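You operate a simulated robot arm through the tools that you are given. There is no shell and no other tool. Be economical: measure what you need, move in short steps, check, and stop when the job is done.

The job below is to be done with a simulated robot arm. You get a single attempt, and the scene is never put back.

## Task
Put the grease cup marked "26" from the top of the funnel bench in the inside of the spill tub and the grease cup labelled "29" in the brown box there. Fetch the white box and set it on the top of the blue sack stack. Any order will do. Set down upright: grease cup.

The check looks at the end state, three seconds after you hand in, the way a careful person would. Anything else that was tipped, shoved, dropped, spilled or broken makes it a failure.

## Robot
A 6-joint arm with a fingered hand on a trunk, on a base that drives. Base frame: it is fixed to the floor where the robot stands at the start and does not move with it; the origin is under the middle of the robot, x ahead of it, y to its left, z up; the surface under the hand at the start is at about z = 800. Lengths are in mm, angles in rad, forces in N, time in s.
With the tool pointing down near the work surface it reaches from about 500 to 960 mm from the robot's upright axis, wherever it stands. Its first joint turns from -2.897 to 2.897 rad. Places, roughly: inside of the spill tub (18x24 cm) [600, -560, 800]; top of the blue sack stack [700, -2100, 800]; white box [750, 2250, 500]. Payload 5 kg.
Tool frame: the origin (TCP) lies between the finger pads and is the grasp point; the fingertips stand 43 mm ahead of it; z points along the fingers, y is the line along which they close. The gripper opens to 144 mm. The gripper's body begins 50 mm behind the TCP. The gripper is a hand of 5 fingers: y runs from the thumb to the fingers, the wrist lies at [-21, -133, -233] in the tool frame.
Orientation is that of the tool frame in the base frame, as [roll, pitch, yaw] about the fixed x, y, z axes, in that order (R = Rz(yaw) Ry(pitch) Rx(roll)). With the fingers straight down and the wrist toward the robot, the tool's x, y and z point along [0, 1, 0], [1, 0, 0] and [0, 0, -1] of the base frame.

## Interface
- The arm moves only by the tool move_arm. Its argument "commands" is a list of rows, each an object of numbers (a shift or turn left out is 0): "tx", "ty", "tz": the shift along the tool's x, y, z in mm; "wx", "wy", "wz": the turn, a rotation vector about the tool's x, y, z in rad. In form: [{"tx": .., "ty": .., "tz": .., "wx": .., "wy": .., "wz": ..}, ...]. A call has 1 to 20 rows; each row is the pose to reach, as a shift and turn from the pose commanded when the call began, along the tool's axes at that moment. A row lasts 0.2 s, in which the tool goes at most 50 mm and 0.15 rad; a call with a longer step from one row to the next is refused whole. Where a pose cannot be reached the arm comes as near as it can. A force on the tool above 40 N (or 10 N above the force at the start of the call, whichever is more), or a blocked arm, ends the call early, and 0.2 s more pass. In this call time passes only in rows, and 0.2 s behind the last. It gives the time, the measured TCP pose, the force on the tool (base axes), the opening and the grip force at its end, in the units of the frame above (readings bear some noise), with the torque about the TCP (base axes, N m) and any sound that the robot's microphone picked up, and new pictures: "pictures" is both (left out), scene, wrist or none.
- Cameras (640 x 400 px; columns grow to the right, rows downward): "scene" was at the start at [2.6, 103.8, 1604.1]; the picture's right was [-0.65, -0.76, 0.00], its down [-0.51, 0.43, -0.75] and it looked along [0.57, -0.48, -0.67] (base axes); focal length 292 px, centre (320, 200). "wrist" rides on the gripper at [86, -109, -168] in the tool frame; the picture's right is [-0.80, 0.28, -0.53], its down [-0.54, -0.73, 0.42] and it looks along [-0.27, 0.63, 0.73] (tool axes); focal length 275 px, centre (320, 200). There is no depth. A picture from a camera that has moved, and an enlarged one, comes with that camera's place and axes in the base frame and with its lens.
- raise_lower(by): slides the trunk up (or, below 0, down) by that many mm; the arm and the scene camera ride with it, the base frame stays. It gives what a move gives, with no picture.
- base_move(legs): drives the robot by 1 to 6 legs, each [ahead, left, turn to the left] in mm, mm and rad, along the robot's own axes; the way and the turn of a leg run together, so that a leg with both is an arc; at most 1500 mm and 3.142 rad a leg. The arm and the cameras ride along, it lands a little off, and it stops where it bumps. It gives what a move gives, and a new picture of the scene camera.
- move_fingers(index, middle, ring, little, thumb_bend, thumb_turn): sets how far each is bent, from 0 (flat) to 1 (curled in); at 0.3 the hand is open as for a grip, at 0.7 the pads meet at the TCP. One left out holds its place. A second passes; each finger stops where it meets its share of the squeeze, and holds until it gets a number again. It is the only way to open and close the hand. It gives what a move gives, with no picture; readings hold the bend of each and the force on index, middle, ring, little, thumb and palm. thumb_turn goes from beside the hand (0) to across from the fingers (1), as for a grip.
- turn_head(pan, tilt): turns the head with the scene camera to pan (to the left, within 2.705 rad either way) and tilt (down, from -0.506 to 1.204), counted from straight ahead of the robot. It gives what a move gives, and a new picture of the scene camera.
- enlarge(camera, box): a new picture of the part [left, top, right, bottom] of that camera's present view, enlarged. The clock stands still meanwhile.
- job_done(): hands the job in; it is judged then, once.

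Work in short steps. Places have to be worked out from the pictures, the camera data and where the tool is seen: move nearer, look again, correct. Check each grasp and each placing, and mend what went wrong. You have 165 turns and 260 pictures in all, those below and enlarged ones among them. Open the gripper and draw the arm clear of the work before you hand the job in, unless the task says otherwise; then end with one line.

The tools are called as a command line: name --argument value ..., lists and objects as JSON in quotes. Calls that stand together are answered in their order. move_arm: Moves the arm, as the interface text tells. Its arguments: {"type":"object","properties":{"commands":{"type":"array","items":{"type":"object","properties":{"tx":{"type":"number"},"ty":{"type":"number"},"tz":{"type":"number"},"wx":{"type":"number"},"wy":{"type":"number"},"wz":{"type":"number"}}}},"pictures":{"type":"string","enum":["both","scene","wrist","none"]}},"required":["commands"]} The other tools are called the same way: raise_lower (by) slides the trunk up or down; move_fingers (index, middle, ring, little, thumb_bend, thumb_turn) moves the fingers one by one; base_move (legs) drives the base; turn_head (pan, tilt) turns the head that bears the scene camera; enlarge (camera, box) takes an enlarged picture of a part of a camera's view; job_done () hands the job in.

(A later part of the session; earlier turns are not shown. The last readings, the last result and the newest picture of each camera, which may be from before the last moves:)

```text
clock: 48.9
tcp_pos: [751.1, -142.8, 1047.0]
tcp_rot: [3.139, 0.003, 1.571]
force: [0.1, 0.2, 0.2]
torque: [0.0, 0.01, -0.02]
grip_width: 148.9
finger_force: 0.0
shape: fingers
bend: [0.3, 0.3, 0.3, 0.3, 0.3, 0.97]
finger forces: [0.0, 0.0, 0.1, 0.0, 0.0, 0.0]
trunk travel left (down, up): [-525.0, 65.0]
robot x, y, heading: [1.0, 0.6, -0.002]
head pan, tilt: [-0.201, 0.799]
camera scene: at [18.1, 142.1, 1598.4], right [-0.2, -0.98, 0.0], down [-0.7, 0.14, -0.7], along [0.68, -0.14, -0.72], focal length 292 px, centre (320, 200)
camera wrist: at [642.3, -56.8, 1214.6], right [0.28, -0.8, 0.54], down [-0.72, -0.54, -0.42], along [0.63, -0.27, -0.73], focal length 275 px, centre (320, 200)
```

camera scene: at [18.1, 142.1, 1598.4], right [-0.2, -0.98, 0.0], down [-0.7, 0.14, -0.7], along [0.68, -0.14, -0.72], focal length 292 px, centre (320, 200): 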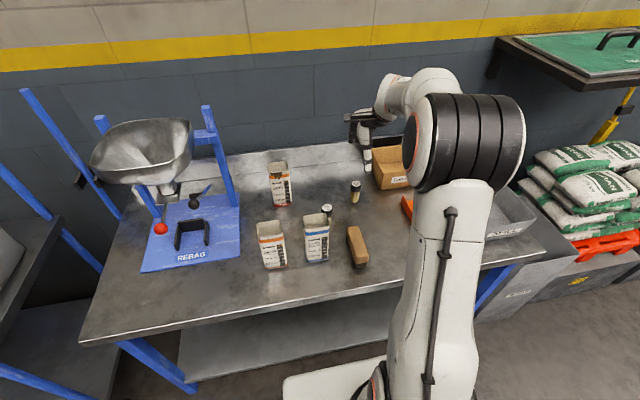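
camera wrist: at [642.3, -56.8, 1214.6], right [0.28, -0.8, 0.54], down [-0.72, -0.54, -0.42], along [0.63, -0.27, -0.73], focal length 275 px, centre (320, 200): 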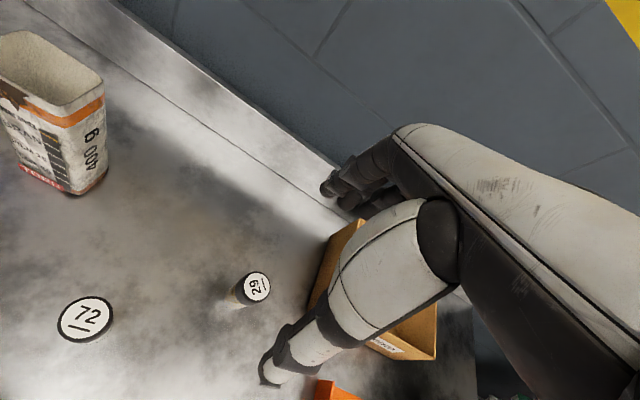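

Cup 29 at about (757, -146). I move to TCP (760, -140) and descend as with the first cup.

move_arm --commands '[{"tx": 3, "ty": 9, "tz": 30}, {"tx": 3, "ty": 9, "tz": 75}, {"tx": 3, "ty": 9, "tz": 112}]'

enlarge --camera "scene" --box '[320, 120, 420, 220]'

```text
clock: 49.7
tcp_pos: [758.9, -140.6, 936.1]
tcp_rot: [3.138, 0.001, 1.57]
force: [1.5, -0.4, 1.1]
torque: [-0.02, 0.04, -0.02]
grip_width: 149.5
finger_force: 0.0
shape: fingers
bend: [0.3, 0.3, 0.3, 0.3, 0.3, 0.97]
finger forces: [0.1, 0.0, 0.1, 0.0, 0.0, 0.0]
trunk travel left (down, up): [-525.0, 65.0]
robot x, y, heading: [-3.6, -3.1, -0.003]
head pan, tilt: [-0.201, 0.799]
camera scene: at [18.4, 142.0, 1598.5], right [-0.2, -0.98, 0.0], down [-0.7, 0.14, -0.7], along [0.68, -0.14, -0.72], focal length 292 px, centre (320, 200)
camera wrist: at [651.0, -53.9, 1103.0], right [0.28, -0.8, 0.54], down [-0.72, -0.54, -0.42], along [0.63, -0.27, -0.73], focal length 275 px, centre (320, 200)
```

scene: 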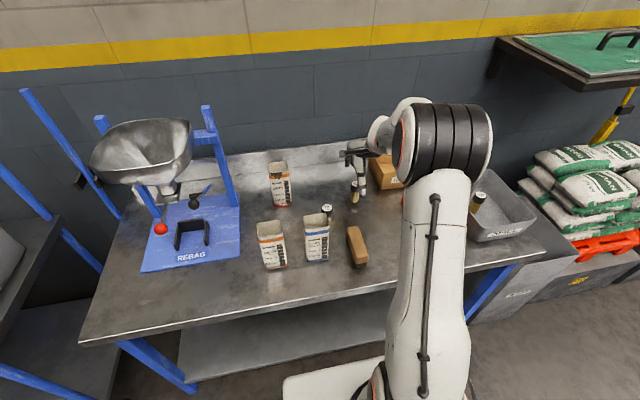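
wrist: 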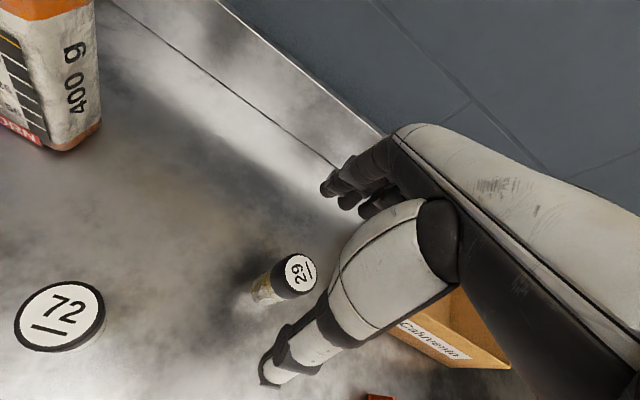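

```text
4.00 times, centred on (370, 170) of scene
camera zoom: at [18.4, 142.0, 1598.5], right [-0.2, -0.98, 0.0], down [-0.7, 0.14, -0.7], along [0.68, -0.14, -0.72], focal length 1169 px, centre (120, 320)
```

zoom: 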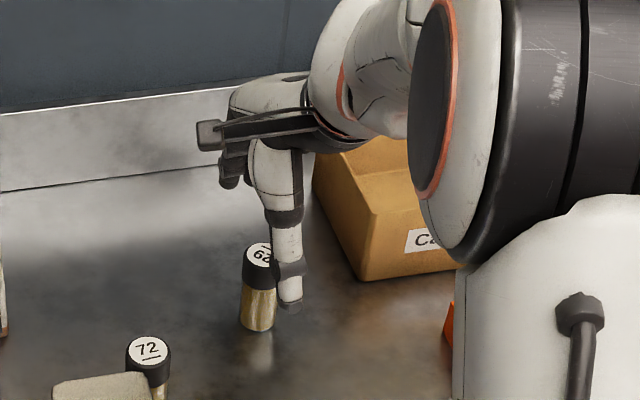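

Alignment matches the first successful grasp with a 3 mm shift; I descend to z≈855 and half-close.

move_arm --commands '[{"tx": 3, "tz": 30}, {"tx": 3, "tz": 60}, {"tx": 3, "tz": 81}]' --pictures "none"

move_fingers --index 0.5 --middle 0.5 --ring 0.5 --little 0.5 --thumb_bend 0.5

enlarge --camera "wrist" --box '[200, 150, 460, 400]'

enlarge --camera "scene" --box '[320, 120, 420, 220]'

```text
clock: 50.5
tcp_pos: [759.5, -138.1, 853.8]
tcp_rot: [3.139, 0.001, 1.571]
force: [-0.6, 0.7, 0.9]
torque: [0.02, 0.07, 0.0]
grip_width: 149.2
finger_force: 0.1
shape: fingers
bend: [0.3, 0.3, 0.3, 0.3, 0.3, 0.97]
finger forces: [0.1, 0.0, 0.0, 0.1, 0.0, 0.0]
trunk travel left (down, up): [-525.0, 65.0]
robot x, y, heading: [3.1, -0.9, 0.001]
head pan, tilt: [-0.201, 0.799]
```

```text
clock: 51.5
tcp_pos: [758.2, -138.4, 853.8]
tcp_rot: [3.141, 0.002, 1.57]
force: [0.1, -0.3, 0.3]
torque: [-0.01, -0.02, -0.01]
grip_width: 79.3
finger_force: 0.1
shape: fingers
bend: [0.5, 0.5, 0.5, 0.5, 0.5, 0.97]
finger forces: [0.1, 0.0, 0.1, 0.0, 0.0, 0.0]
trunk travel left (down, up): [-525.0, 65.0]
robot x, y, heading: [1.3, -1.4, 0.002]
head pan, tilt: [-0.201, 0.799]
```

```text
1.60 times, centred on (330, 275) of wrist
camera zoom: at [651.2, -51.8, 1021.8], right [0.28, -0.8, 0.54], down [-0.72, -0.54, -0.42], along [0.63, -0.27, -0.73], focal length 440 px, centre (304, 80)
```

zoom: 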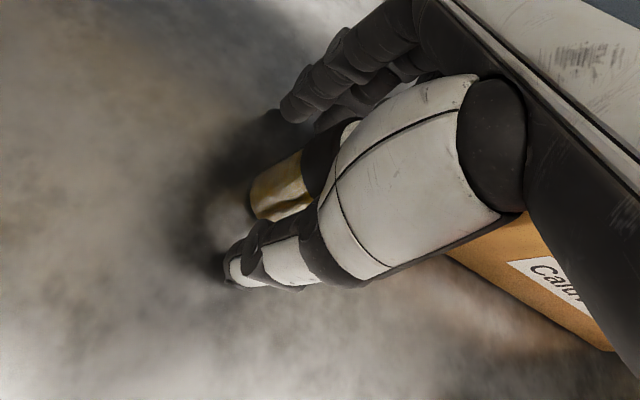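

```text
4.00 times, centred on (370, 170) of scene
camera zoom: at [18.1, 142.1, 1598.4], right [-0.2, -0.98, 0.0], down [-0.7, 0.14, -0.7], along [0.68, -0.14, -0.72], focal length 1169 px, centre (120, 320)
```

zoom: 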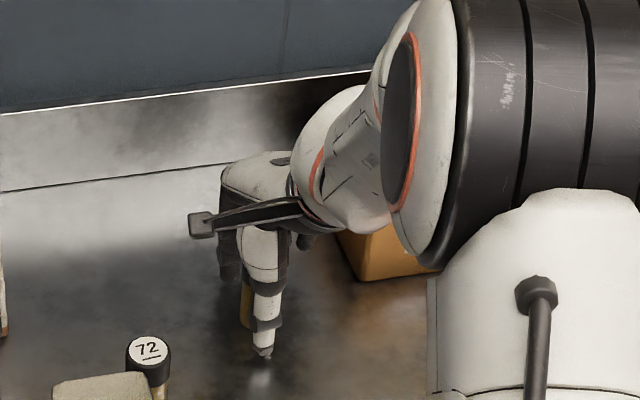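

The wrist view is nearly identical to the first successful grasp. I close.

move_fingers --index 0.75 --middle 0.75 --ring 0.65 --little 0.65 --thumb_bend 0.75

enlarge --camera "wrist" --box '[200, 150, 460, 400]'

```text
clock: 52.5
tcp_pos: [759.2, -137.8, 854.2]
tcp_rot: [3.139, 0.002, 1.57]
force: [-0.2, -0.1, 0.6]
torque: [0.0, -0.01, -0.01]
grip_width: 28.2
finger_force: 18.8
shape: fingers
bend: [0.65, 0.66, 0.65, 0.65, 0.65, 0.95]
finger forces: [9.4, 10.4, 0.0, 0.1, 17.4, 0.0]
trunk travel left (down, up): [-525.0, 65.0]
robot x, y, heading: [2.3, 0.3, 0.002]
head pan, tilt: [-0.201, 0.799]
```

```text
1.60 times, centred on (330, 275) of wrist
camera zoom: at [651.2, -51.8, 1021.6], right [0.28, -0.8, 0.54], down [-0.72, -0.54, -0.42], along [0.63, -0.27, -0.73], focal length 440 px, centre (304, 80)
```

zoom: 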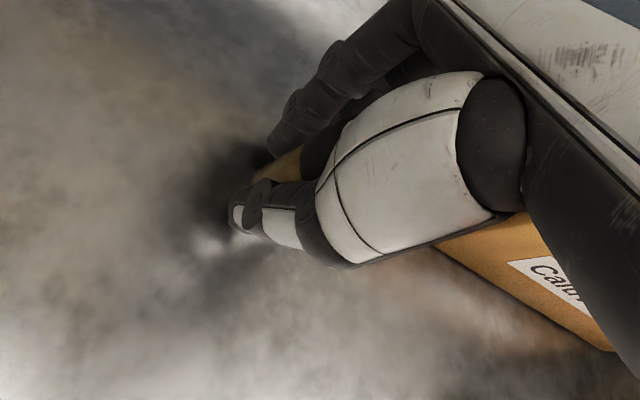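

Grip is solid (9/10/17 N). I lift and carry it over the brown box, turning the wrist slightly.

move_arm --commands '[{"tz": -20}, {"tz": -60}, {"tz": -105}, {"tz": -150}, {"tz": -186}, {"tx": -40, "ty": 19, "tz": -186, "wz": 0.07}, {"tx": -80, "ty": 38, "tz": -186, "wz": 0.15}, {"tx": -120, "ty": 57, "tz": -186, "wz": 0.23}, {"tx": -160, "ty": 76, "tz": -186, "wz": 0.3}, {"tx": -197, "ty": 92, "tz": -186, "wz": 0.37}]'

enlarge --camera "scene" --box '[340, 90, 460, 210]'

```text
clock: 54.7
tcp_pos: [850.9, -336.3, 1039.4]
tcp_rot: [-3.141, 0.001, 1.2]
force: [1.0, -0.9, -2.6]
torque: [0.0, -0.03, 0.01]
grip_width: 28.2
finger_force: 18.6
shape: fingers
bend: [0.64, 0.66, 0.65, 0.65, 0.65, 0.95]
finger forces: [9.4, 10.6, 0.0, 0.1, 17.3, 0.0]
trunk travel left (down, up): [-525.0, 65.0]
robot x, y, heading: [-1.9, 0.9, -0.001]
head pan, tilt: [-0.201, 0.799]
camera scene: at [18.6, 141.6, 1598.4], right [-0.2, -0.98, 0.0], down [-0.7, 0.14, -0.7], along [0.68, -0.14, -0.72], focal length 292 px, centre (320, 200)
camera wrist: at [781.9, -216.5, 1207.7], right [-0.02, -0.85, 0.53], down [-0.87, -0.24, -0.42], along [0.49, -0.48, -0.73], focal length 275 px, centre (320, 200)
```

scene: 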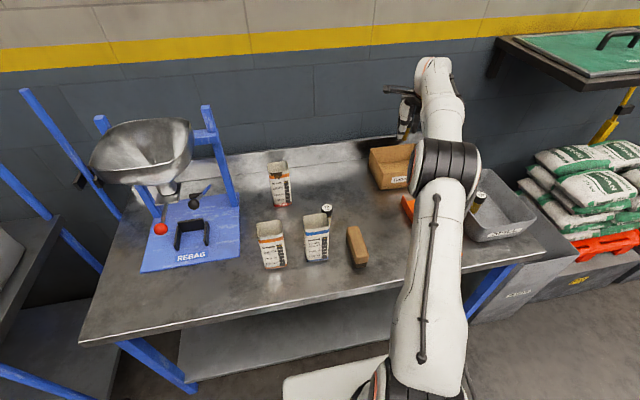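
wrist: 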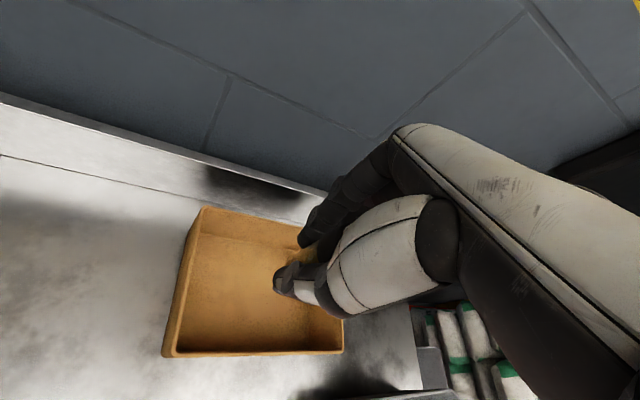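

```text
3.33 times, centred on (400, 150) of scene
camera zoom: at [18.6, 141.6, 1598.4], right [-0.2, -0.98, 0.0], down [-0.7, 0.14, -0.7], along [0.68, -0.14, -0.72], focal length 974 px, centre (53, 367)
```

zoom: 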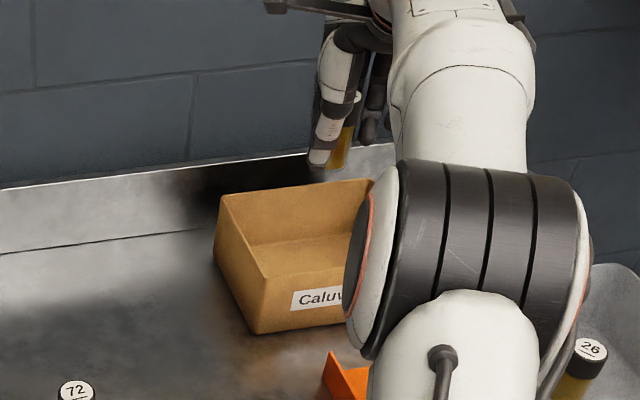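

Box rim corners: x 786–943, y −256…−459; cup hangs at about (848, -343). I nudge forward 8 mm and lower inside.

move_arm --commands '[{"ty": 8, "tz": 20}, {"ty": 8, "tz": 60}, {"ty": 8, "tz": 100}, {"ty": 8, "tz": 140}, {"ty": 8, "tz": 165}]'

enlarge --camera "wrist" --box '[140, 150, 440, 400]'

```text
clock: 55.9
tcp_pos: [859.5, -338.3, 874.7]
tcp_rot: [3.139, 0.0, 1.2]
force: [-0.1, -0.1, -0.4]
torque: [0.01, 0.03, 0.01]
grip_width: 28.1
finger_force: 19.1
shape: fingers
bend: [0.64, 0.66, 0.65, 0.65, 0.65, 0.95]
finger forces: [9.4, 10.7, 0.0, 0.0, 17.2, 0.1]
trunk travel left (down, up): [-525.0, 65.0]
robot x, y, heading: [-1.2, 4.7, 0.0]
head pan, tilt: [-0.201, 0.799]
camera scene: at [18.5, 141.9, 1598.5], right [-0.2, -0.98, 0.0], down [-0.7, 0.14, -0.7], along [0.68, -0.14, -0.72], focal length 292 px, centre (320, 200)
camera wrist: at [789.1, -218.7, 1042.3], right [-0.02, -0.84, 0.54], down [-0.87, -0.24, -0.42], along [0.49, -0.48, -0.73], focal length 275 px, centre (320, 200)
```

scene: 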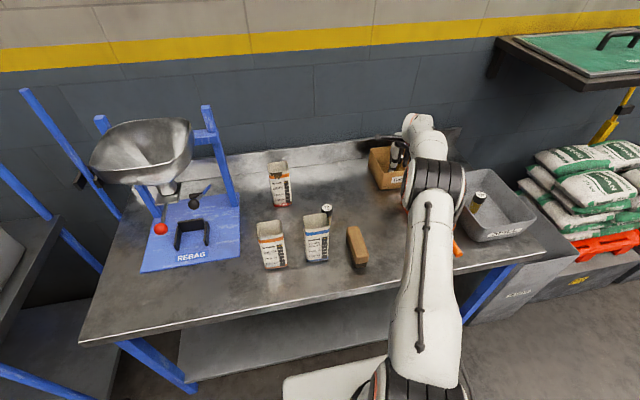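
wrist: 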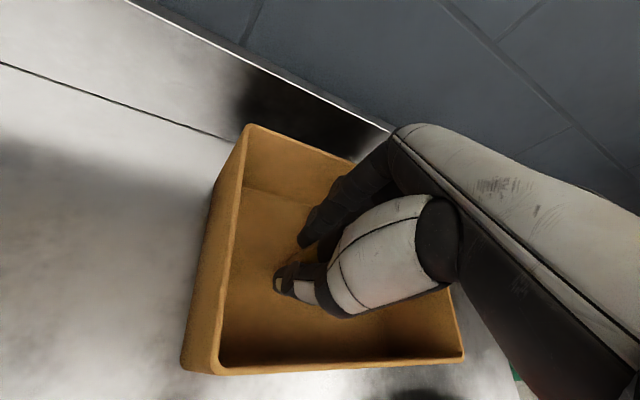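

```text
1.60 times, centred on (290, 275) of wrist
camera zoom: at [789.1, -218.7, 1042.3], right [-0.02, -0.84, 0.54], down [-0.87, -0.24, -0.42], along [0.49, -0.48, -0.73], focal length 440 px, centre (368, 80)
```

zoom: 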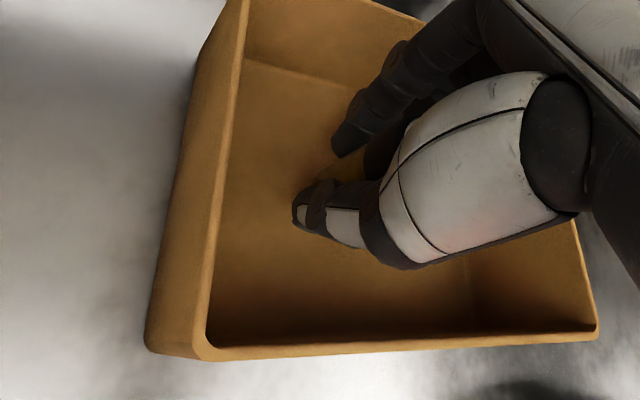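

Clear inside the box. I lower gently until the floor is felt.

move_arm --commands '[{"tz": 5}, {"tz": 10}, {"tz": 13}]' --pictures "none"

move_arm --commands '[{"tz": 1.5}, {"tz": 3}]' --pictures "none"

move_arm --commands '[{"tz": 1.5}]' --pictures "none"

```text
clock: 56.7
tcp_pos: [859.6, -337.8, 861.9]
tcp_rot: [3.139, 0.0, 1.201]
force: [-0.1, 0.2, -1.1]
torque: [-0.03, -0.05, -0.03]
grip_width: 27.9
finger_force: 18.3
shape: fingers
bend: [0.64, 0.66, 0.65, 0.65, 0.65, 0.95]
finger forces: [9.4, 10.7, 0.0, 0.0, 17.3, 0.0]
trunk travel left (down, up): [-525.0, 65.0]
robot x, y, heading: [2.4, -2.0, 0.003]
head pan, tilt: [-0.201, 0.799]
```

```text
clock: 57.3
tcp_pos: [858.9, -337.3, 858.6]
tcp_rot: [3.138, 0.0, 1.2]
force: [-0.7, -0.4, -1.7]
torque: [-0.02, -0.01, -0.02]
grip_width: 27.9
finger_force: 18.3
shape: fingers
bend: [0.64, 0.66, 0.65, 0.65, 0.65, 0.95]
finger forces: [9.3, 10.6, 0.0, 0.1, 17.1, 0.0]
trunk travel left (down, up): [-525.0, 65.0]
robot x, y, heading: [0.4, -3.7, -0.0]
head pan, tilt: [-0.201, 0.799]
```

```text
clock: 57.7
tcp_pos: [859.6, -337.4, 856.9]
tcp_rot: [3.14, -0.001, 1.2]
force: [-0.5, 0.3, -1.4]
torque: [-0.02, -0.02, 0.0]
grip_width: 28.0
finger_force: 17.9
shape: fingers
bend: [0.64, 0.66, 0.65, 0.65, 0.65, 0.95]
finger forces: [9.4, 10.7, 0.1, 0.0, 17.2, 0.1]
trunk travel left (down, up): [-525.0, 65.0]
robot x, y, heading: [0.8, 0.6, 0.002]
head pan, tilt: [-0.201, 0.799]
```

No contact yet; continuing.

move_arm --commands '[{"tz": 1.5}]' --pictures "none"

move_arm --commands '[{"tz": 1}]' --pictures "none"

```text
clock: 58.1
tcp_pos: [859.0, -336.6, 856.7]
tcp_rot: [3.141, 0.0, 1.201]
force: [-1.1, -0.1, 0.3]
torque: [0.04, 0.04, 0.0]
grip_width: 28.3
finger_force: 18.3
shape: fingers
bend: [0.64, 0.66, 0.65, 0.65, 0.65, 0.95]
finger forces: [9.2, 11.0, 0.0, 0.1, 17.4, 0.0]
trunk travel left (down, up): [-525.0, 65.0]
robot x, y, heading: [1.7, 2.2, 0.002]
head pan, tilt: [-0.201, 0.799]
```

```text
clock: 58.5
tcp_pos: [859.2, -336.9, 856.6]
tcp_rot: [3.138, 0.001, 1.201]
force: [-0.2, 0.3, 2.9]
torque: [0.06, 0.08, 0.03]
grip_width: 28.0
finger_force: 19.7
shape: fingers
bend: [0.64, 0.66, 0.65, 0.65, 0.65, 0.95]
finger forces: [9.4, 11.2, 0.1, 0.1, 18.2, 0.0]
trunk travel left (down, up): [-525.0, 65.0]
robot x, y, heading: [-2.1, -1.7, 0.001]
head pan, tilt: [-0.201, 0.799]
```

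Contact with the floor (≈3 N). I open gently in two stages and check.

move_fingers --index 0.58 --middle 0.58 --ring 0.58 --little 0.58 --thumb_bend 0.58

move_fingers --index 0.5 --middle 0.5 --ring 0.5 --little 0.5 --thumb_bend 0.52

enlarge --camera "wrist" --box '[140, 150, 440, 400]'

```text
clock: 59.5
tcp_pos: [858.9, -337.9, 853.7]
tcp_rot: [3.139, 0.0, 1.202]
force: [0.8, 1.1, -0.3]
torque: [0.01, 0.02, -0.01]
grip_width: 52.7
finger_force: 0.0
shape: fingers
bend: [0.57, 0.57, 0.57, 0.57, 0.57, 0.97]
finger forces: [0.0, 0.1, 0.0, 0.0, 0.1, 0.1]
trunk travel left (down, up): [-525.0, 65.0]
robot x, y, heading: [-2.5, 2.0, -0.001]
head pan, tilt: [-0.201, 0.799]
```

```text
clock: 60.5
tcp_pos: [860.1, -337.7, 854.6]
tcp_rot: [3.14, 0.0, 1.2]
force: [0.0, 0.3, 0.0]
torque: [0.03, 0.0, -0.01]
grip_width: 74.3
finger_force: 0.0
shape: fingers
bend: [0.5, 0.5, 0.5, 0.5, 0.52, 0.97]
finger forces: [0.0, 0.1, 0.1, 0.0, 0.0, 0.0]
trunk travel left (down, up): [-525.0, 65.0]
robot x, y, heading: [5.2, 0.6, 0.002]
head pan, tilt: [-0.201, 0.799]
```

```text
1.60 times, centred on (290, 275) of wrist
camera zoom: at [789.7, -217.6, 1022.8], right [-0.02, -0.84, 0.54], down [-0.87, -0.24, -0.42], along [0.49, -0.48, -0.73], focal length 440 px, centre (368, 80)
```

zoom: 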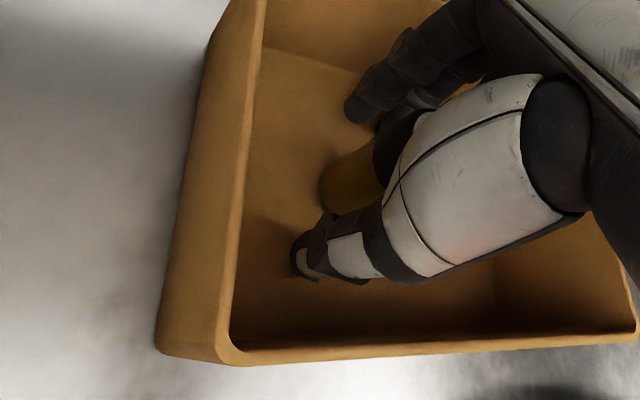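

Released, cup standing. I rise straight up and verify.

move_arm --commands '[{"tz": -15}, {"tz": -40}, {"tz": -80}, {"tz": -120}, {"tz": -160}, {"tz": -200}]' --pictures "wrist"

```text
clock: 61.9
tcp_pos: [857.1, -338.7, 1053.8]
tcp_rot: [3.14, 0.003, 1.201]
force: [-0.3, 0.0, -1.1]
torque: [-0.01, -0.02, 0.04]
grip_width: 74.7
finger_force: 0.0
shape: fingers
bend: [0.5, 0.5, 0.5, 0.5, 0.52, 0.97]
finger forces: [0.0, 0.0, 0.0, 0.1, 0.1, 0.1]
trunk travel left (down, up): [-525.0, 65.0]
robot x, y, heading: [1.2, -3.2, 0.002]
head pan, tilt: [-0.201, 0.799]
camera wrist: at [788.0, -218.6, 1222.6], right [-0.02, -0.84, 0.54], down [-0.87, -0.24, -0.42], along [0.49, -0.48, -0.73], focal length 275 px, centre (320, 200)
```

wrist: 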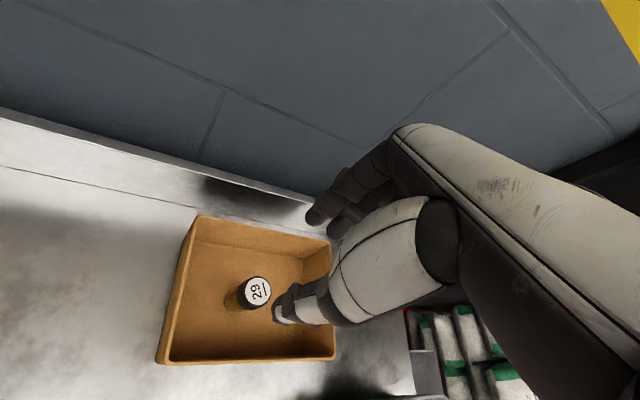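

Both cups are placed upright. I retract the arm to the start pose region and look left for the white box.

move_arm --commands '[{"tx": 6, "ty": -42, "tz": -5, "wz": -0.04}, {"tx": 12, "ty": -85, "tz": -10, "wz": -0.08}, {"tx": 18, "ty": -127, "tz": -15, "wz": -0.12}, {"tx": 24, "ty": -170, "tz": -20, "wz": -0.16}, {"tx": 30, "ty": -212, "tz": -25, "wz": -0.2}, {"tx": 36, "ty": -255, "tz": -30, "wz": -0.25}, {"tx": 42, "ty": -297, "tz": -35, "wz": -0.29}, {"tx": 48, "ty": -340, "tz": -40, "wz": -0.33}, {"tx": 54, "ty": -382, "tz": -45, "wz": -0.37}]' --pictures "none"

turn_head --pan 1.2 --tilt 0.5

turn_head --pan -1.25 --tilt 0.5

```text
clock: 63.9
tcp_pos: [520.5, -150.9, 1100.0]
tcp_rot: [3.138, 0.002, 1.574]
force: [0.9, 0.0, 0.6]
torque: [0.0, 0.03, 0.03]
grip_width: 74.7
finger_force: 0.1
shape: fingers
bend: [0.5, 0.5, 0.5, 0.5, 0.52, 0.97]
finger forces: [0.0, 0.1, 0.1, 0.0, 0.0, 0.1]
trunk travel left (down, up): [-525.0, 65.0]
robot x, y, heading: [1.4, 1.0, -0.002]
head pan, tilt: [-0.201, 0.799]
```

```text
clock: 65.5
tcp_pos: [521.4, -150.1, 1098.3]
tcp_rot: [3.14, 0.001, 1.571]
force: [-0.5, -0.7, 0.5]
torque: [-0.06, 0.01, -0.06]
grip_width: 74.5
finger_force: 0.0
shape: fingers
bend: [0.5, 0.5, 0.5, 0.5, 0.52, 0.97]
finger forces: [0.1, 0.0, 0.0, 0.0, 0.0, 0.1]
trunk travel left (down, up): [-525.0, 65.0]
robot x, y, heading: [-2.5, -3.2, 0.004]
head pan, tilt: [1.201, 0.499]
camera scene: at [-28.1, 243.0, 1624.4], right [0.93, -0.36, 0.0], down [-0.17, -0.45, -0.88], along [0.32, 0.82, -0.48], focal length 292 px, centre (320, 200)
```

scene: 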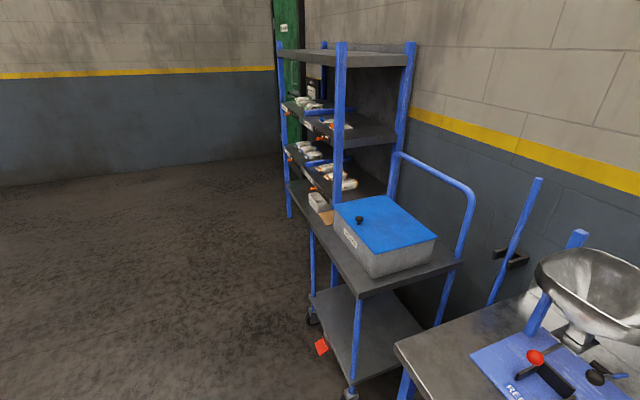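

```text
clock: 67.7
tcp_pos: [522.2, -150.3, 1099.6]
tcp_rot: [3.141, 0.002, 1.571]
force: [0.8, 0.0, -0.8]
torque: [-0.04, -0.01, 0.03]
grip_width: 74.9
finger_force: 0.1
shape: fingers
bend: [0.5, 0.5, 0.5, 0.5, 0.52, 0.97]
finger forces: [0.0, 0.1, 0.0, 0.1, 0.0, 0.1]
trunk travel left (down, up): [-525.0, 65.0]
robot x, y, heading: [-0.5, -0.5, 0.0]
head pan, tilt: [-1.25, 0.499]
camera scene: at [-32.3, 71.9, 1624.4], right [-0.95, -0.32, 0.0], down [-0.15, 0.45, -0.88], along [0.28, -0.83, -0.48], focal length 292 px, centre (320, 200)
```

scene: 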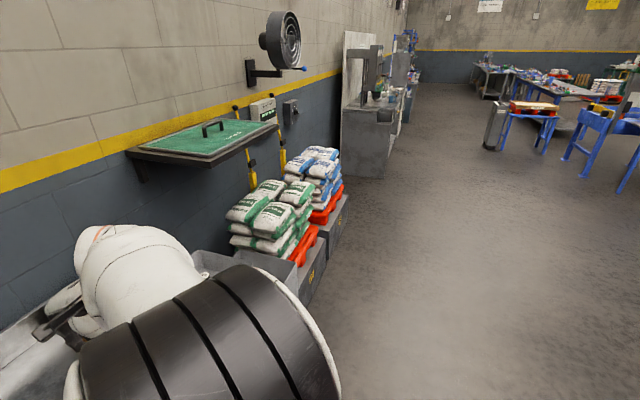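

I enlarge the region of the rack around where the white box should be.

turn_head --pan 1.2 --tilt 0.5

enlarge --camera "scene" --box '[260, 80, 420, 260]'

```text
clock: 69.9
tcp_pos: [522.2, -150.1, 1101.0]
tcp_rot: [3.139, 0.002, 1.571]
force: [0.3, 0.4, 0.0]
torque: [0.02, -0.01, 0.01]
grip_width: 74.8
finger_force: 0.1
shape: fingers
bend: [0.5, 0.5, 0.5, 0.5, 0.52, 0.97]
finger forces: [0.1, 0.0, 0.0, 0.0, 0.0, 0.0]
trunk travel left (down, up): [-525.0, 65.0]
robot x, y, heading: [1.5, 3.3, 0.006]
head pan, tilt: [1.201, 0.499]
camera scene: at [-28.1, 243.0, 1624.4], right [0.93, -0.36, 0.0], down [-0.17, -0.45, -0.88], along [0.32, 0.82, -0.48], focal length 292 px, centre (320, 200)
```

scene: 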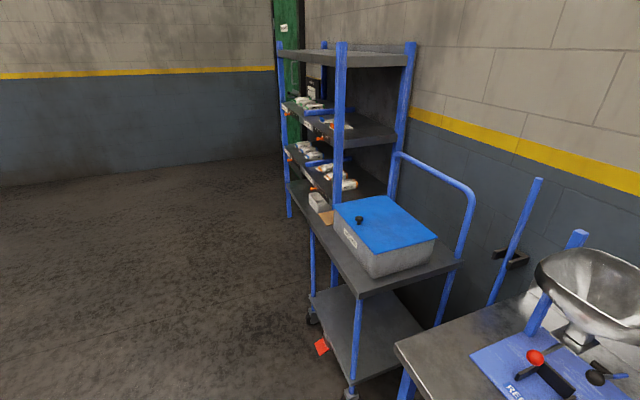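

```text
2.22 times, centred on (340, 170) of scene
camera zoom: at [-28.1, 243.0, 1624.4], right [0.93, -0.36, 0.0], down [-0.17, -0.45, -0.88], along [0.32, 0.82, -0.48], focal length 650 px, centre (276, 267)
```

zoom: 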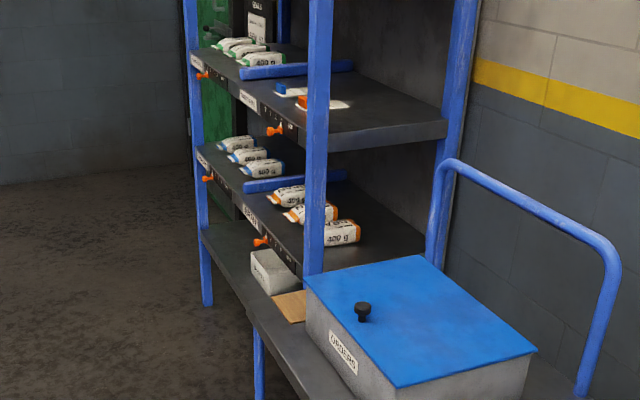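

The white box sits on the front of the rack's lowest shelf, beyond a cart. I back off 350 mm to clear the cart, drive left 2250 mm, then look.

base_move --legs '[[-350, 0, 0], [0, 1200, 0], [0, 1050, 0]]'

turn_head --pan 0.0 --tilt 0.75

```text
clock: 82.8
tcp_pos: [191.2, 2079.4, 1099.8]
tcp_rot: [3.14, 0.001, 1.561]
force: [0.1, 1.3, 0.6]
torque: [-0.01, -0.02, 0.04]
grip_width: 74.8
finger_force: 0.0
shape: fingers
bend: [0.5, 0.5, 0.5, 0.5, 0.52, 0.97]
finger forces: [0.1, 0.1, 0.0, 0.0, 0.1, 0.0]
trunk travel left (down, up): [-525.0, 65.0]
robot x, y, heading: [-328.1, 2236.7, -0.016]
head pan, tilt: [1.201, 0.499]
camera scene: at [-353.8, 2479.2, 1624.4], right [0.93, -0.37, 0.0], down [-0.18, -0.44, -0.88], along [0.33, 0.81, -0.48], focal length 292 px, centre (320, 200)
```

scene: 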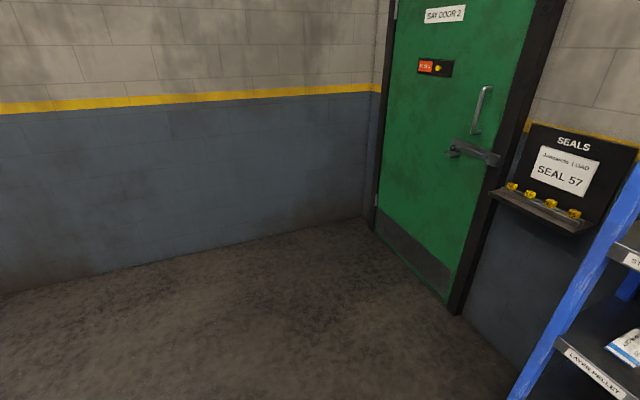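

```text
clock: 84.2
tcp_pos: [190.5, 2079.1, 1099.8]
tcp_rot: [3.141, 0.002, 1.56]
force: [0.8, 0.0, 0.6]
torque: [0.01, -0.02, 0.0]
grip_width: 74.9
finger_force: 0.0
shape: fingers
bend: [0.5, 0.5, 0.5, 0.5, 0.52, 0.97]
finger forces: [0.0, 0.0, 0.0, 0.1, 0.0, 0.1]
trunk travel left (down, up): [-525.0, 65.0]
robot x, y, heading: [-328.9, 2236.0, -0.013]
head pan, tilt: [0.0, 0.75]
camera scene: at [-304.8, 2393.8, 1602.4], right [-0.01, -1.0, 0.0], down [-0.68, 0.01, -0.73], along [0.73, -0.01, -0.68], focal length 292 px, centre (320, 200)
```

scene: 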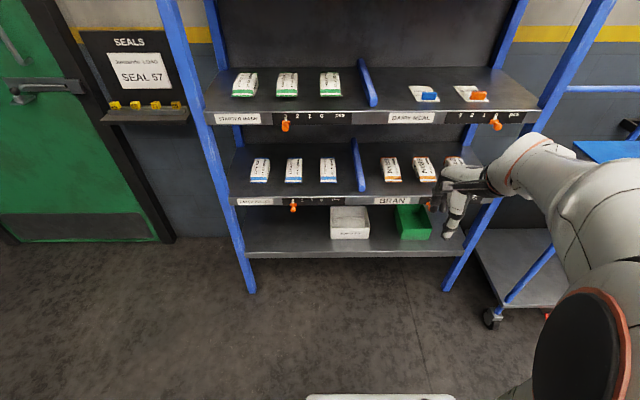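

enlarge --camera "scene" --box '[220, 140, 480, 280]'

```text
2.46 times, centred on (350, 210) of scene
camera zoom: at [-304.8, 2393.8, 1602.4], right [-0.01, -1.0, 0.0], down [-0.68, 0.01, -0.73], along [0.73, -0.01, -0.68], focal length 720 px, centre (246, 175)
```

zoom: 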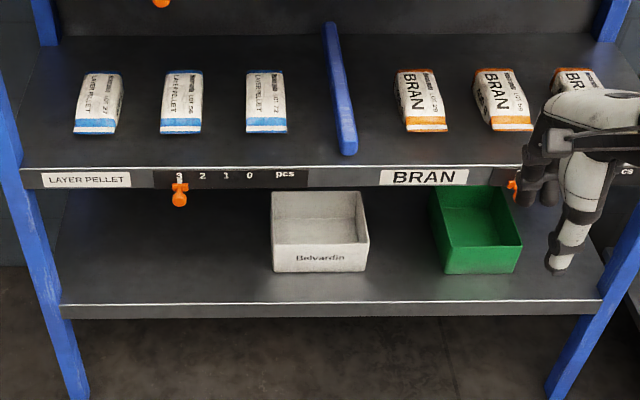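

The white open box "Belvardin" stands on the low shelf (z≈410, rim ≈498, front wall x≈680, y≈2125–2323). I lower the trunk 330 mm and then drive ahead 220 mm for a closer look.

raise_lower --by -330

base_move --legs '[[220, 0, 0]]'

```text
clock: 87.5
tcp_pos: [191.4, 2079.7, 770.1]
tcp_rot: [3.14, 0.002, 1.56]
force: [-0.3, 1.3, 0.5]
torque: [0.02, 0.0, 0.05]
grip_width: 74.6
finger_force: 0.1
shape: fingers
bend: [0.5, 0.5, 0.5, 0.5, 0.52, 0.97]
finger forces: [0.0, 0.1, 0.0, 0.1, 0.0, 0.0]
trunk travel left (down, up): [-195.0, 395.0]
robot x, y, heading: [-328.7, 2234.8, -0.013]
head pan, tilt: [0.0, 0.75]
```

```text
clock: 89.2
tcp_pos: [414.0, 2078.3, 769.5]
tcp_rot: [3.141, 0.002, 1.563]
force: [-0.1, -0.7, -0.5]
torque: [-0.01, -0.01, -0.01]
grip_width: 74.7
finger_force: 0.1
shape: fingers
bend: [0.5, 0.5, 0.5, 0.5, 0.52, 0.97]
finger forces: [0.0, 0.0, 0.0, 0.0, 0.0, 0.0]
trunk travel left (down, up): [-195.0, 395.0]
robot x, y, heading: [-105.9, 2229.6, -0.013]
head pan, tilt: [0.0, 0.75]
camera scene: at [-82.6, 2391.4, 1272.4], right [-0.01, -1.0, 0.0], down [-0.68, 0.01, -0.73], along [0.73, -0.01, -0.68], focal length 292 px, centre (320, 200)
```

scene: 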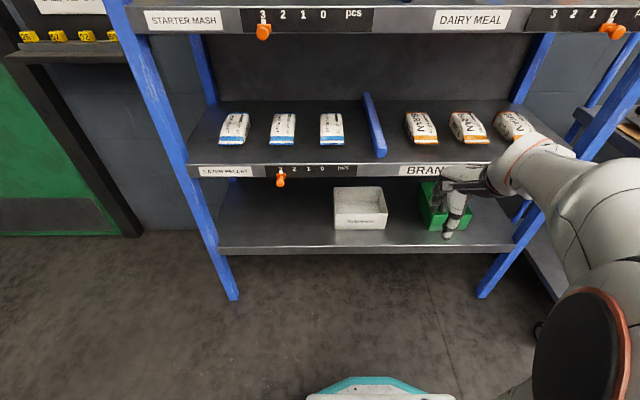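

I enlarge to measure the box and clearances.

enlarge --camera "scene" --box '[270, 140, 470, 265]'

```text
3.20 times, centred on (370, 202) of scene
camera zoom: at [-82.6, 2391.4, 1272.4], right [-0.01, -1.0, 0.0], down [-0.68, 0.01, -0.73], along [0.73, -0.01, -0.68], focal length 936 px, centre (160, 192)
```

zoom: 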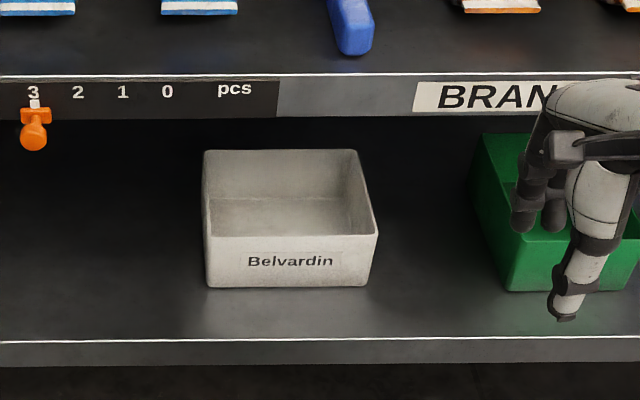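

Box geometry confirmed: rim z≈498, front wall x≈674, y 2127–2321, shelf z≈409, lip of the shelf above at x≈593, z≥736. I'll pinch the front wall (fingers inside, thumb outside). First I get the hand in front of it, tilted forward 0.3 rad.

move_fingers --index 0.45 --middle 0.45 --ring 0.45 --little 0.45 --thumb_bend 0.45

move_arm --commands '[{"tx": 32, "ty": 6, "tz": 30, "wx": -0.06}, {"tx": 64, "ty": 12, "tz": 60, "wx": -0.12}, {"tx": 97, "ty": 20, "tz": 90, "wx": -0.18}, {"tx": 129, "ty": 30, "tz": 120, "wx": -0.24}, {"tx": 161, "ty": 40, "tz": 150, "wx": -0.3}]'

```text
clock: 90.2
tcp_pos: [413.8, 2077.9, 770.2]
tcp_rot: [3.14, 0.001, 1.562]
force: [0.3, -1.0, 0.8]
torque: [0.01, 0.02, -0.03]
grip_width: 96.0
finger_force: 0.2
shape: fingers
bend: [0.45, 0.45, 0.45, 0.45, 0.45, 0.97]
finger forces: [0.0, 0.1, 0.0, 0.0, 0.0, 0.1]
trunk travel left (down, up): [-195.0, 395.0]
robot x, y, heading: [-103.9, 2235.2, -0.013]
head pan, tilt: [0.0, 0.75]
```

```text
clock: 91.4
tcp_pos: [436.6, 2239.6, 625.5]
tcp_rot: [2.927, 0.153, 1.849]
force: [2.5, -3.6, 0.8]
torque: [0.18, 0.04, 0.01]
grip_width: 96.5
finger_force: 0.0
shape: fingers
bend: [0.45, 0.45, 0.45, 0.45, 0.45, 0.98]
finger forces: [0.0, 0.0, 0.1, 0.1, 0.1, 0.0]
out of reach, approached as far as the arm can: row 5
trunk travel left (down, up): [-195.0, 395.0]
robot x, y, heading: [-103.9, 2236.9, -0.011]
head pan, tilt: [0.0, 0.75]
camera scene: at [-82.5, 2391.5, 1272.5], right [-0.01, -1.0, 0.0], down [-0.68, 0.01, -0.73], along [0.73, -0.01, -0.68], focal length 292 px, centre (320, 200)
camera wrist: at [271.1, 2302.6, 751.8], right [0.35, -0.63, 0.7], down [-0.42, -0.77, -0.48], along [0.84, -0.13, -0.53], focal length 275 px, centre (320, 200)
```

scene: 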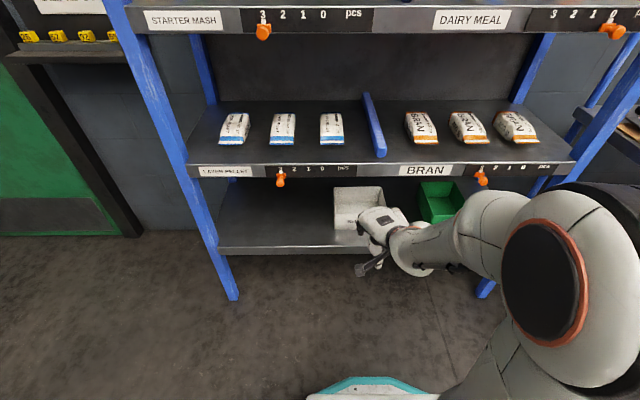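
wrist: 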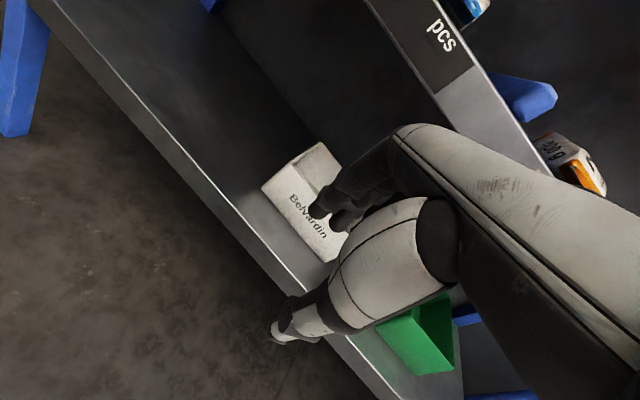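

Too close: the wrist could not get the asked orientation. I back the base 110 mm and re-read the pose.

base_move --legs '[[-110, 0, 0.013]]'

move_arm --commands '[{}]' --pictures "none"

```text
clock: 92.6
tcp_pos: [341.7, 2229.4, 637.3]
tcp_rot: [2.875, -0.006, 1.579]
force: [0.5, 0.5, -0.3]
torque: [0.0, 0.0, -0.02]
grip_width: 96.4
finger_force: 0.1
shape: fingers
bend: [0.45, 0.45, 0.45, 0.45, 0.45, 0.98]
finger forces: [0.0, 0.0, 0.0, 0.0, 0.0, 0.1]
trunk travel left (down, up): [-195.0, 395.0]
robot x, y, heading: [-216.9, 2232.1, 0.001]
head pan, tilt: [0.0, 0.75]
camera scene: at [-193.9, 2392.0, 1272.4], right [0.0, -1.0, 0.0], down [-0.68, 0.0, -0.73], along [0.73, 0.0, -0.68], focal length 292 px, centre (320, 200)
```

scene: 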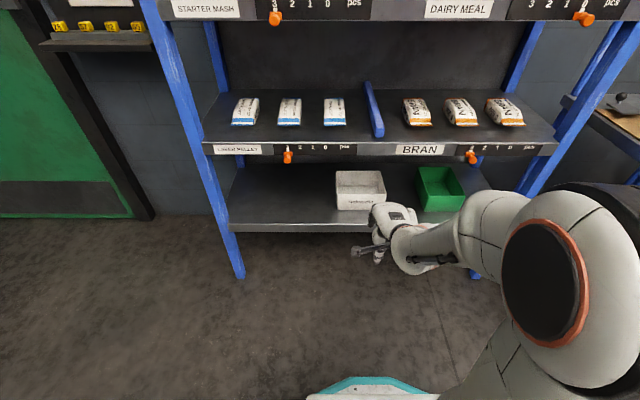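

```text
clock: 93.0
tcp_pos: [341.3, 2229.4, 637.7]
tcp_rot: [2.873, -0.006, 1.581]
force: [0.6, -0.3, -0.3]
torque: [0.03, -0.01, -0.01]
grip_width: 96.4
finger_force: 0.0
shape: fingers
bend: [0.45, 0.45, 0.45, 0.45, 0.45, 0.98]
finger forces: [0.0, 0.0, 0.0, 0.0, 0.1, 0.0]
trunk travel left (down, up): [-195.0, 395.0]
robot x, y, heading: [-216.8, 2236.1, 0.003]
head pan, tilt: [0.0, 0.75]
```

The orientation has settled (tilt 0.27). I advance to (590, 2239, 570), just short of the box.

move_arm --commands '[{"tx": 2, "ty": 37, "tz": 22}, {"tx": 4, "ty": 74, "tz": 44}, {"tx": 6, "ty": 111, "tz": 66}, {"tx": 8, "ty": 148, "tz": 88}, {"tx": 9, "ty": 185, "tz": 110}, {"tx": 10, "ty": 222, "tz": 131}]'

enlarge --camera "scene" --box '[300, 130, 460, 250]'

```text
clock: 94.4
tcp_pos: [587.0, 2239.2, 568.1]
tcp_rot: [2.865, -0.002, 1.589]
force: [-0.7, 0.3, 0.8]
torque: [-0.02, 0.06, -0.01]
grip_width: 96.5
finger_force: 0.0
shape: fingers
bend: [0.45, 0.45, 0.45, 0.45, 0.45, 0.98]
finger forces: [0.0, 0.1, 0.0, 0.0, 0.0, 0.1]
out of reach, approached as far as the arm can: row 3, 4
trunk travel left (down, up): [-195.0, 395.0]
robot x, y, heading: [-216.0, 2233.7, 0.012]
head pan, tilt: [0.0, 0.75]
camera scene: at [-194.3, 2392.0, 1272.4], right [0.0, -1.0, 0.0], down [-0.68, 0.0, -0.73], along [0.73, 0.0, -0.68], focal length 292 px, centre (320, 200)
camera wrist: at [436.8, 2322.8, 701.7], right [0.14, -0.8, 0.59], down [-0.57, -0.55, -0.61], along [0.81, -0.25, -0.54], focal length 275 px, centre (320, 200)
```

scene: 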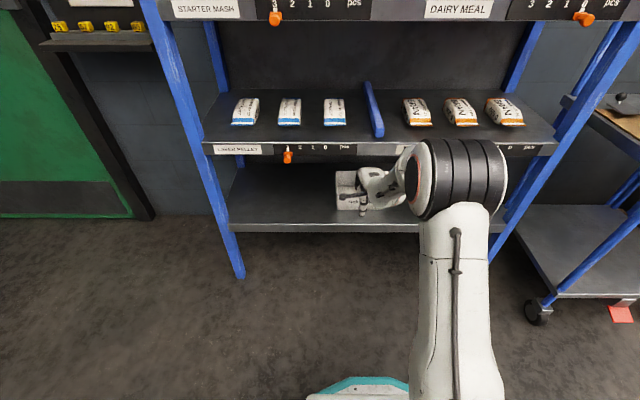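
wrist: 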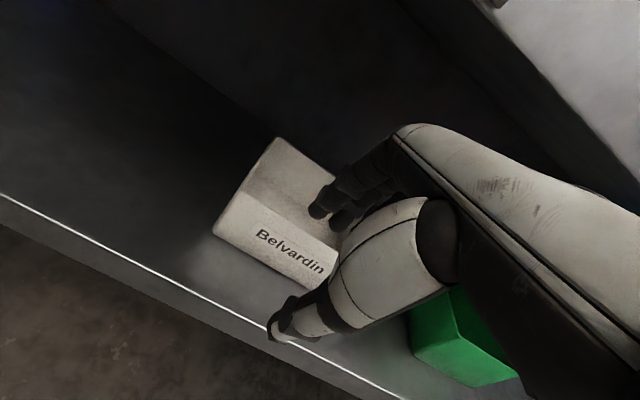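

```text
3.33 times, centred on (380, 190) of scene
camera zoom: at [-194.3, 2392.0, 1272.4], right [0.0, -1.0, 0.0], down [-0.68, 0.0, -0.73], along [0.73, 0.0, -0.68], focal length 974 px, centre (120, 233)
```

zoom: 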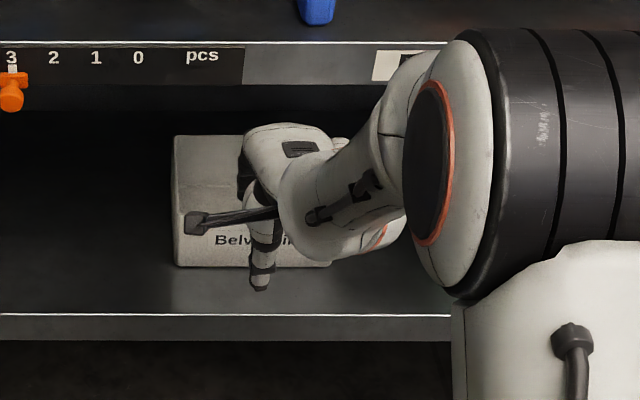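

The front wall is at x≈669. I advance over it, then start down with thumb outside and fingers inside.

move_arm --commands '[{"ty": 27, "tz": 8}, {"ty": 54, "tz": 16}, {"ty": 80, "tz": 24}]'

enlarge --camera "wrist" --box '[180, 100, 460, 360]'

```text
clock: 95.2
tcp_pos: [673.9, 2241.1, 567.1]
tcp_rot: [2.874, -0.005, 1.581]
force: [0.0, 0.9, -0.4]
torque: [0.0, -0.01, -0.03]
grip_width: 96.5
finger_force: 0.1
shape: fingers
bend: [0.45, 0.45, 0.45, 0.45, 0.45, 0.98]
finger forces: [0.0, 0.1, 0.0, 0.1, 0.1, 0.0]
trunk travel left (down, up): [-195.0, 395.0]
robot x, y, heading: [-218.1, 2233.7, 0.009]
head pan, tilt: [0.0, 0.75]
camera scene: at [-194.1, 2392.0, 1272.4], right [0.0, -1.0, 0.0], down [-0.68, 0.0, -0.73], along [0.73, 0.0, -0.68], focal length 292 px, centre (320, 200)
camera wrist: at [524.8, 2325.2, 700.6], right [0.14, -0.8, 0.58], down [-0.58, -0.54, -0.6], along [0.8, -0.26, -0.54], focal length 275 px, centre (320, 200)
```

scene: 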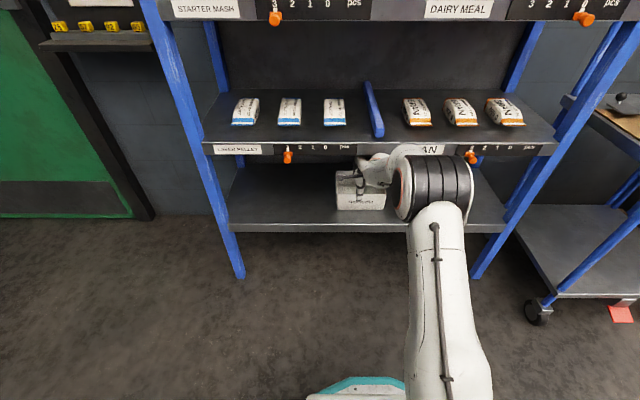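
wrist: 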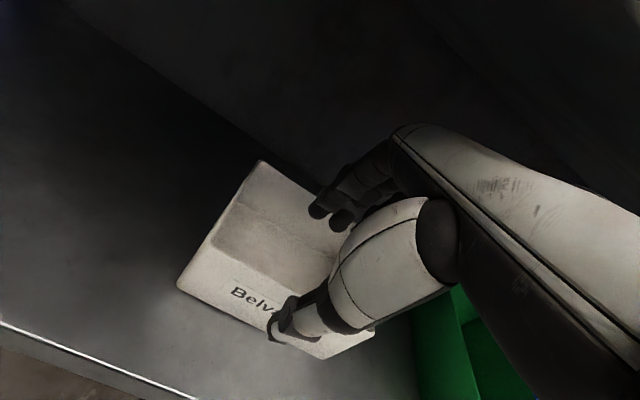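

```text
1.54 times, centred on (320, 230) of wrist
camera zoom: at [524.8, 2325.2, 700.6], right [0.14, -0.8, 0.58], down [-0.58, -0.54, -0.6], along [0.8, -0.26, -0.54], focal length 424 px, centre (320, 154)
```

zoom: 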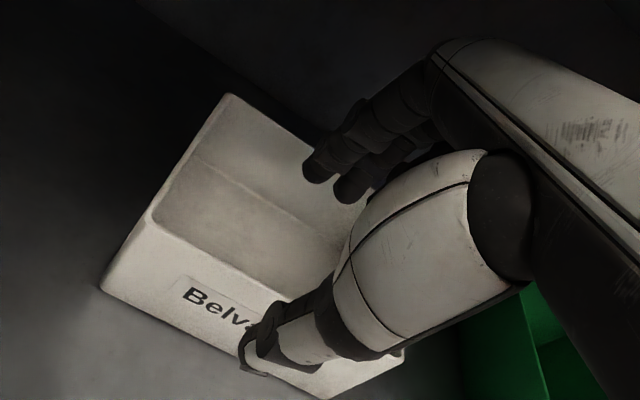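

Fingers are over the inside, thumb outside. I lower to z≈480 while reducing the tilt a little.

move_arm --commands '[{"ty": -8, "tz": 29}, {"ty": -14, "tz": 53, "wx": 0.05}, {"ty": -19, "tz": 72, "wx": 0.1}, {"ty": -22, "tz": 84, "wx": 0.15}]'

enlarge --camera "wrist" --box '[180, 100, 460, 360]'

```text
clock: 96.2
tcp_pos: [683.8, 2262.2, 506.2]
tcp_rot: [2.963, -0.192, 1.48]
force: [-1.5, -0.3, -1.5]
torque: [0.15, -0.07, -0.07]
grip_width: 96.6
finger_force: 0.0
shape: fingers
bend: [0.45, 0.45, 0.45, 0.45, 0.45, 0.98]
finger forces: [0.0, 0.1, 0.0, 0.0, 0.1, 0.1]
out of reach, approached as far as the arm can: row 2, 3, 4
trunk travel left (down, up): [-195.0, 395.0]
robot x, y, heading: [-214.8, 2229.7, 0.004]
head pan, tilt: [0.0, 0.75]
camera scene: at [-193.9, 2392.0, 1272.4], right [0.0, -1.0, 0.0], down [-0.68, 0.0, -0.73], along [0.73, 0.0, -0.68], focal length 292 px, centre (320, 200)
camera wrist: at [554.1, 2331.0, 665.3], right [0.1, -0.9, 0.41], down [-0.68, -0.37, -0.64], along [0.73, -0.21, -0.65], focal length 275 px, centre (320, 200)
```

scene: 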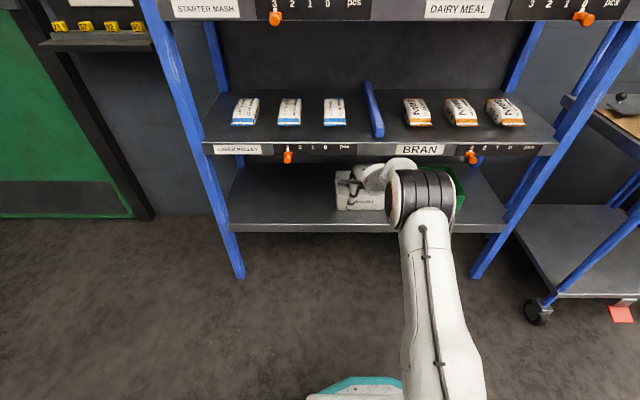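
wrist: 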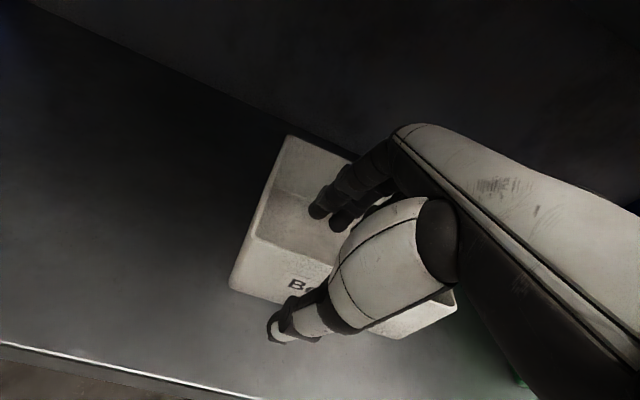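

```text
1.54 times, centred on (320, 230) of wrist
camera zoom: at [554.1, 2331.0, 665.3], right [0.1, -0.9, 0.41], down [-0.68, -0.37, -0.64], along [0.73, -0.21, -0.65], focal length 424 px, centre (320, 154)
```

zoom: 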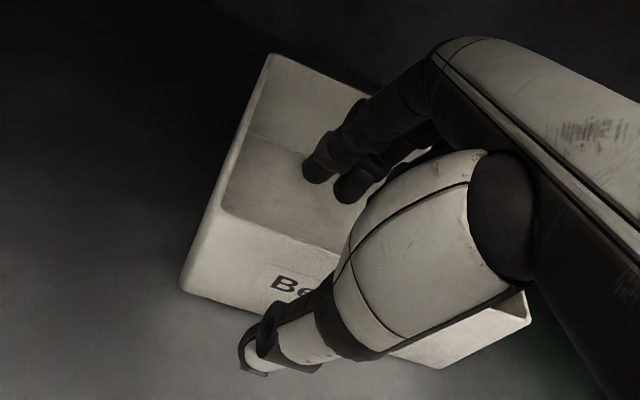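

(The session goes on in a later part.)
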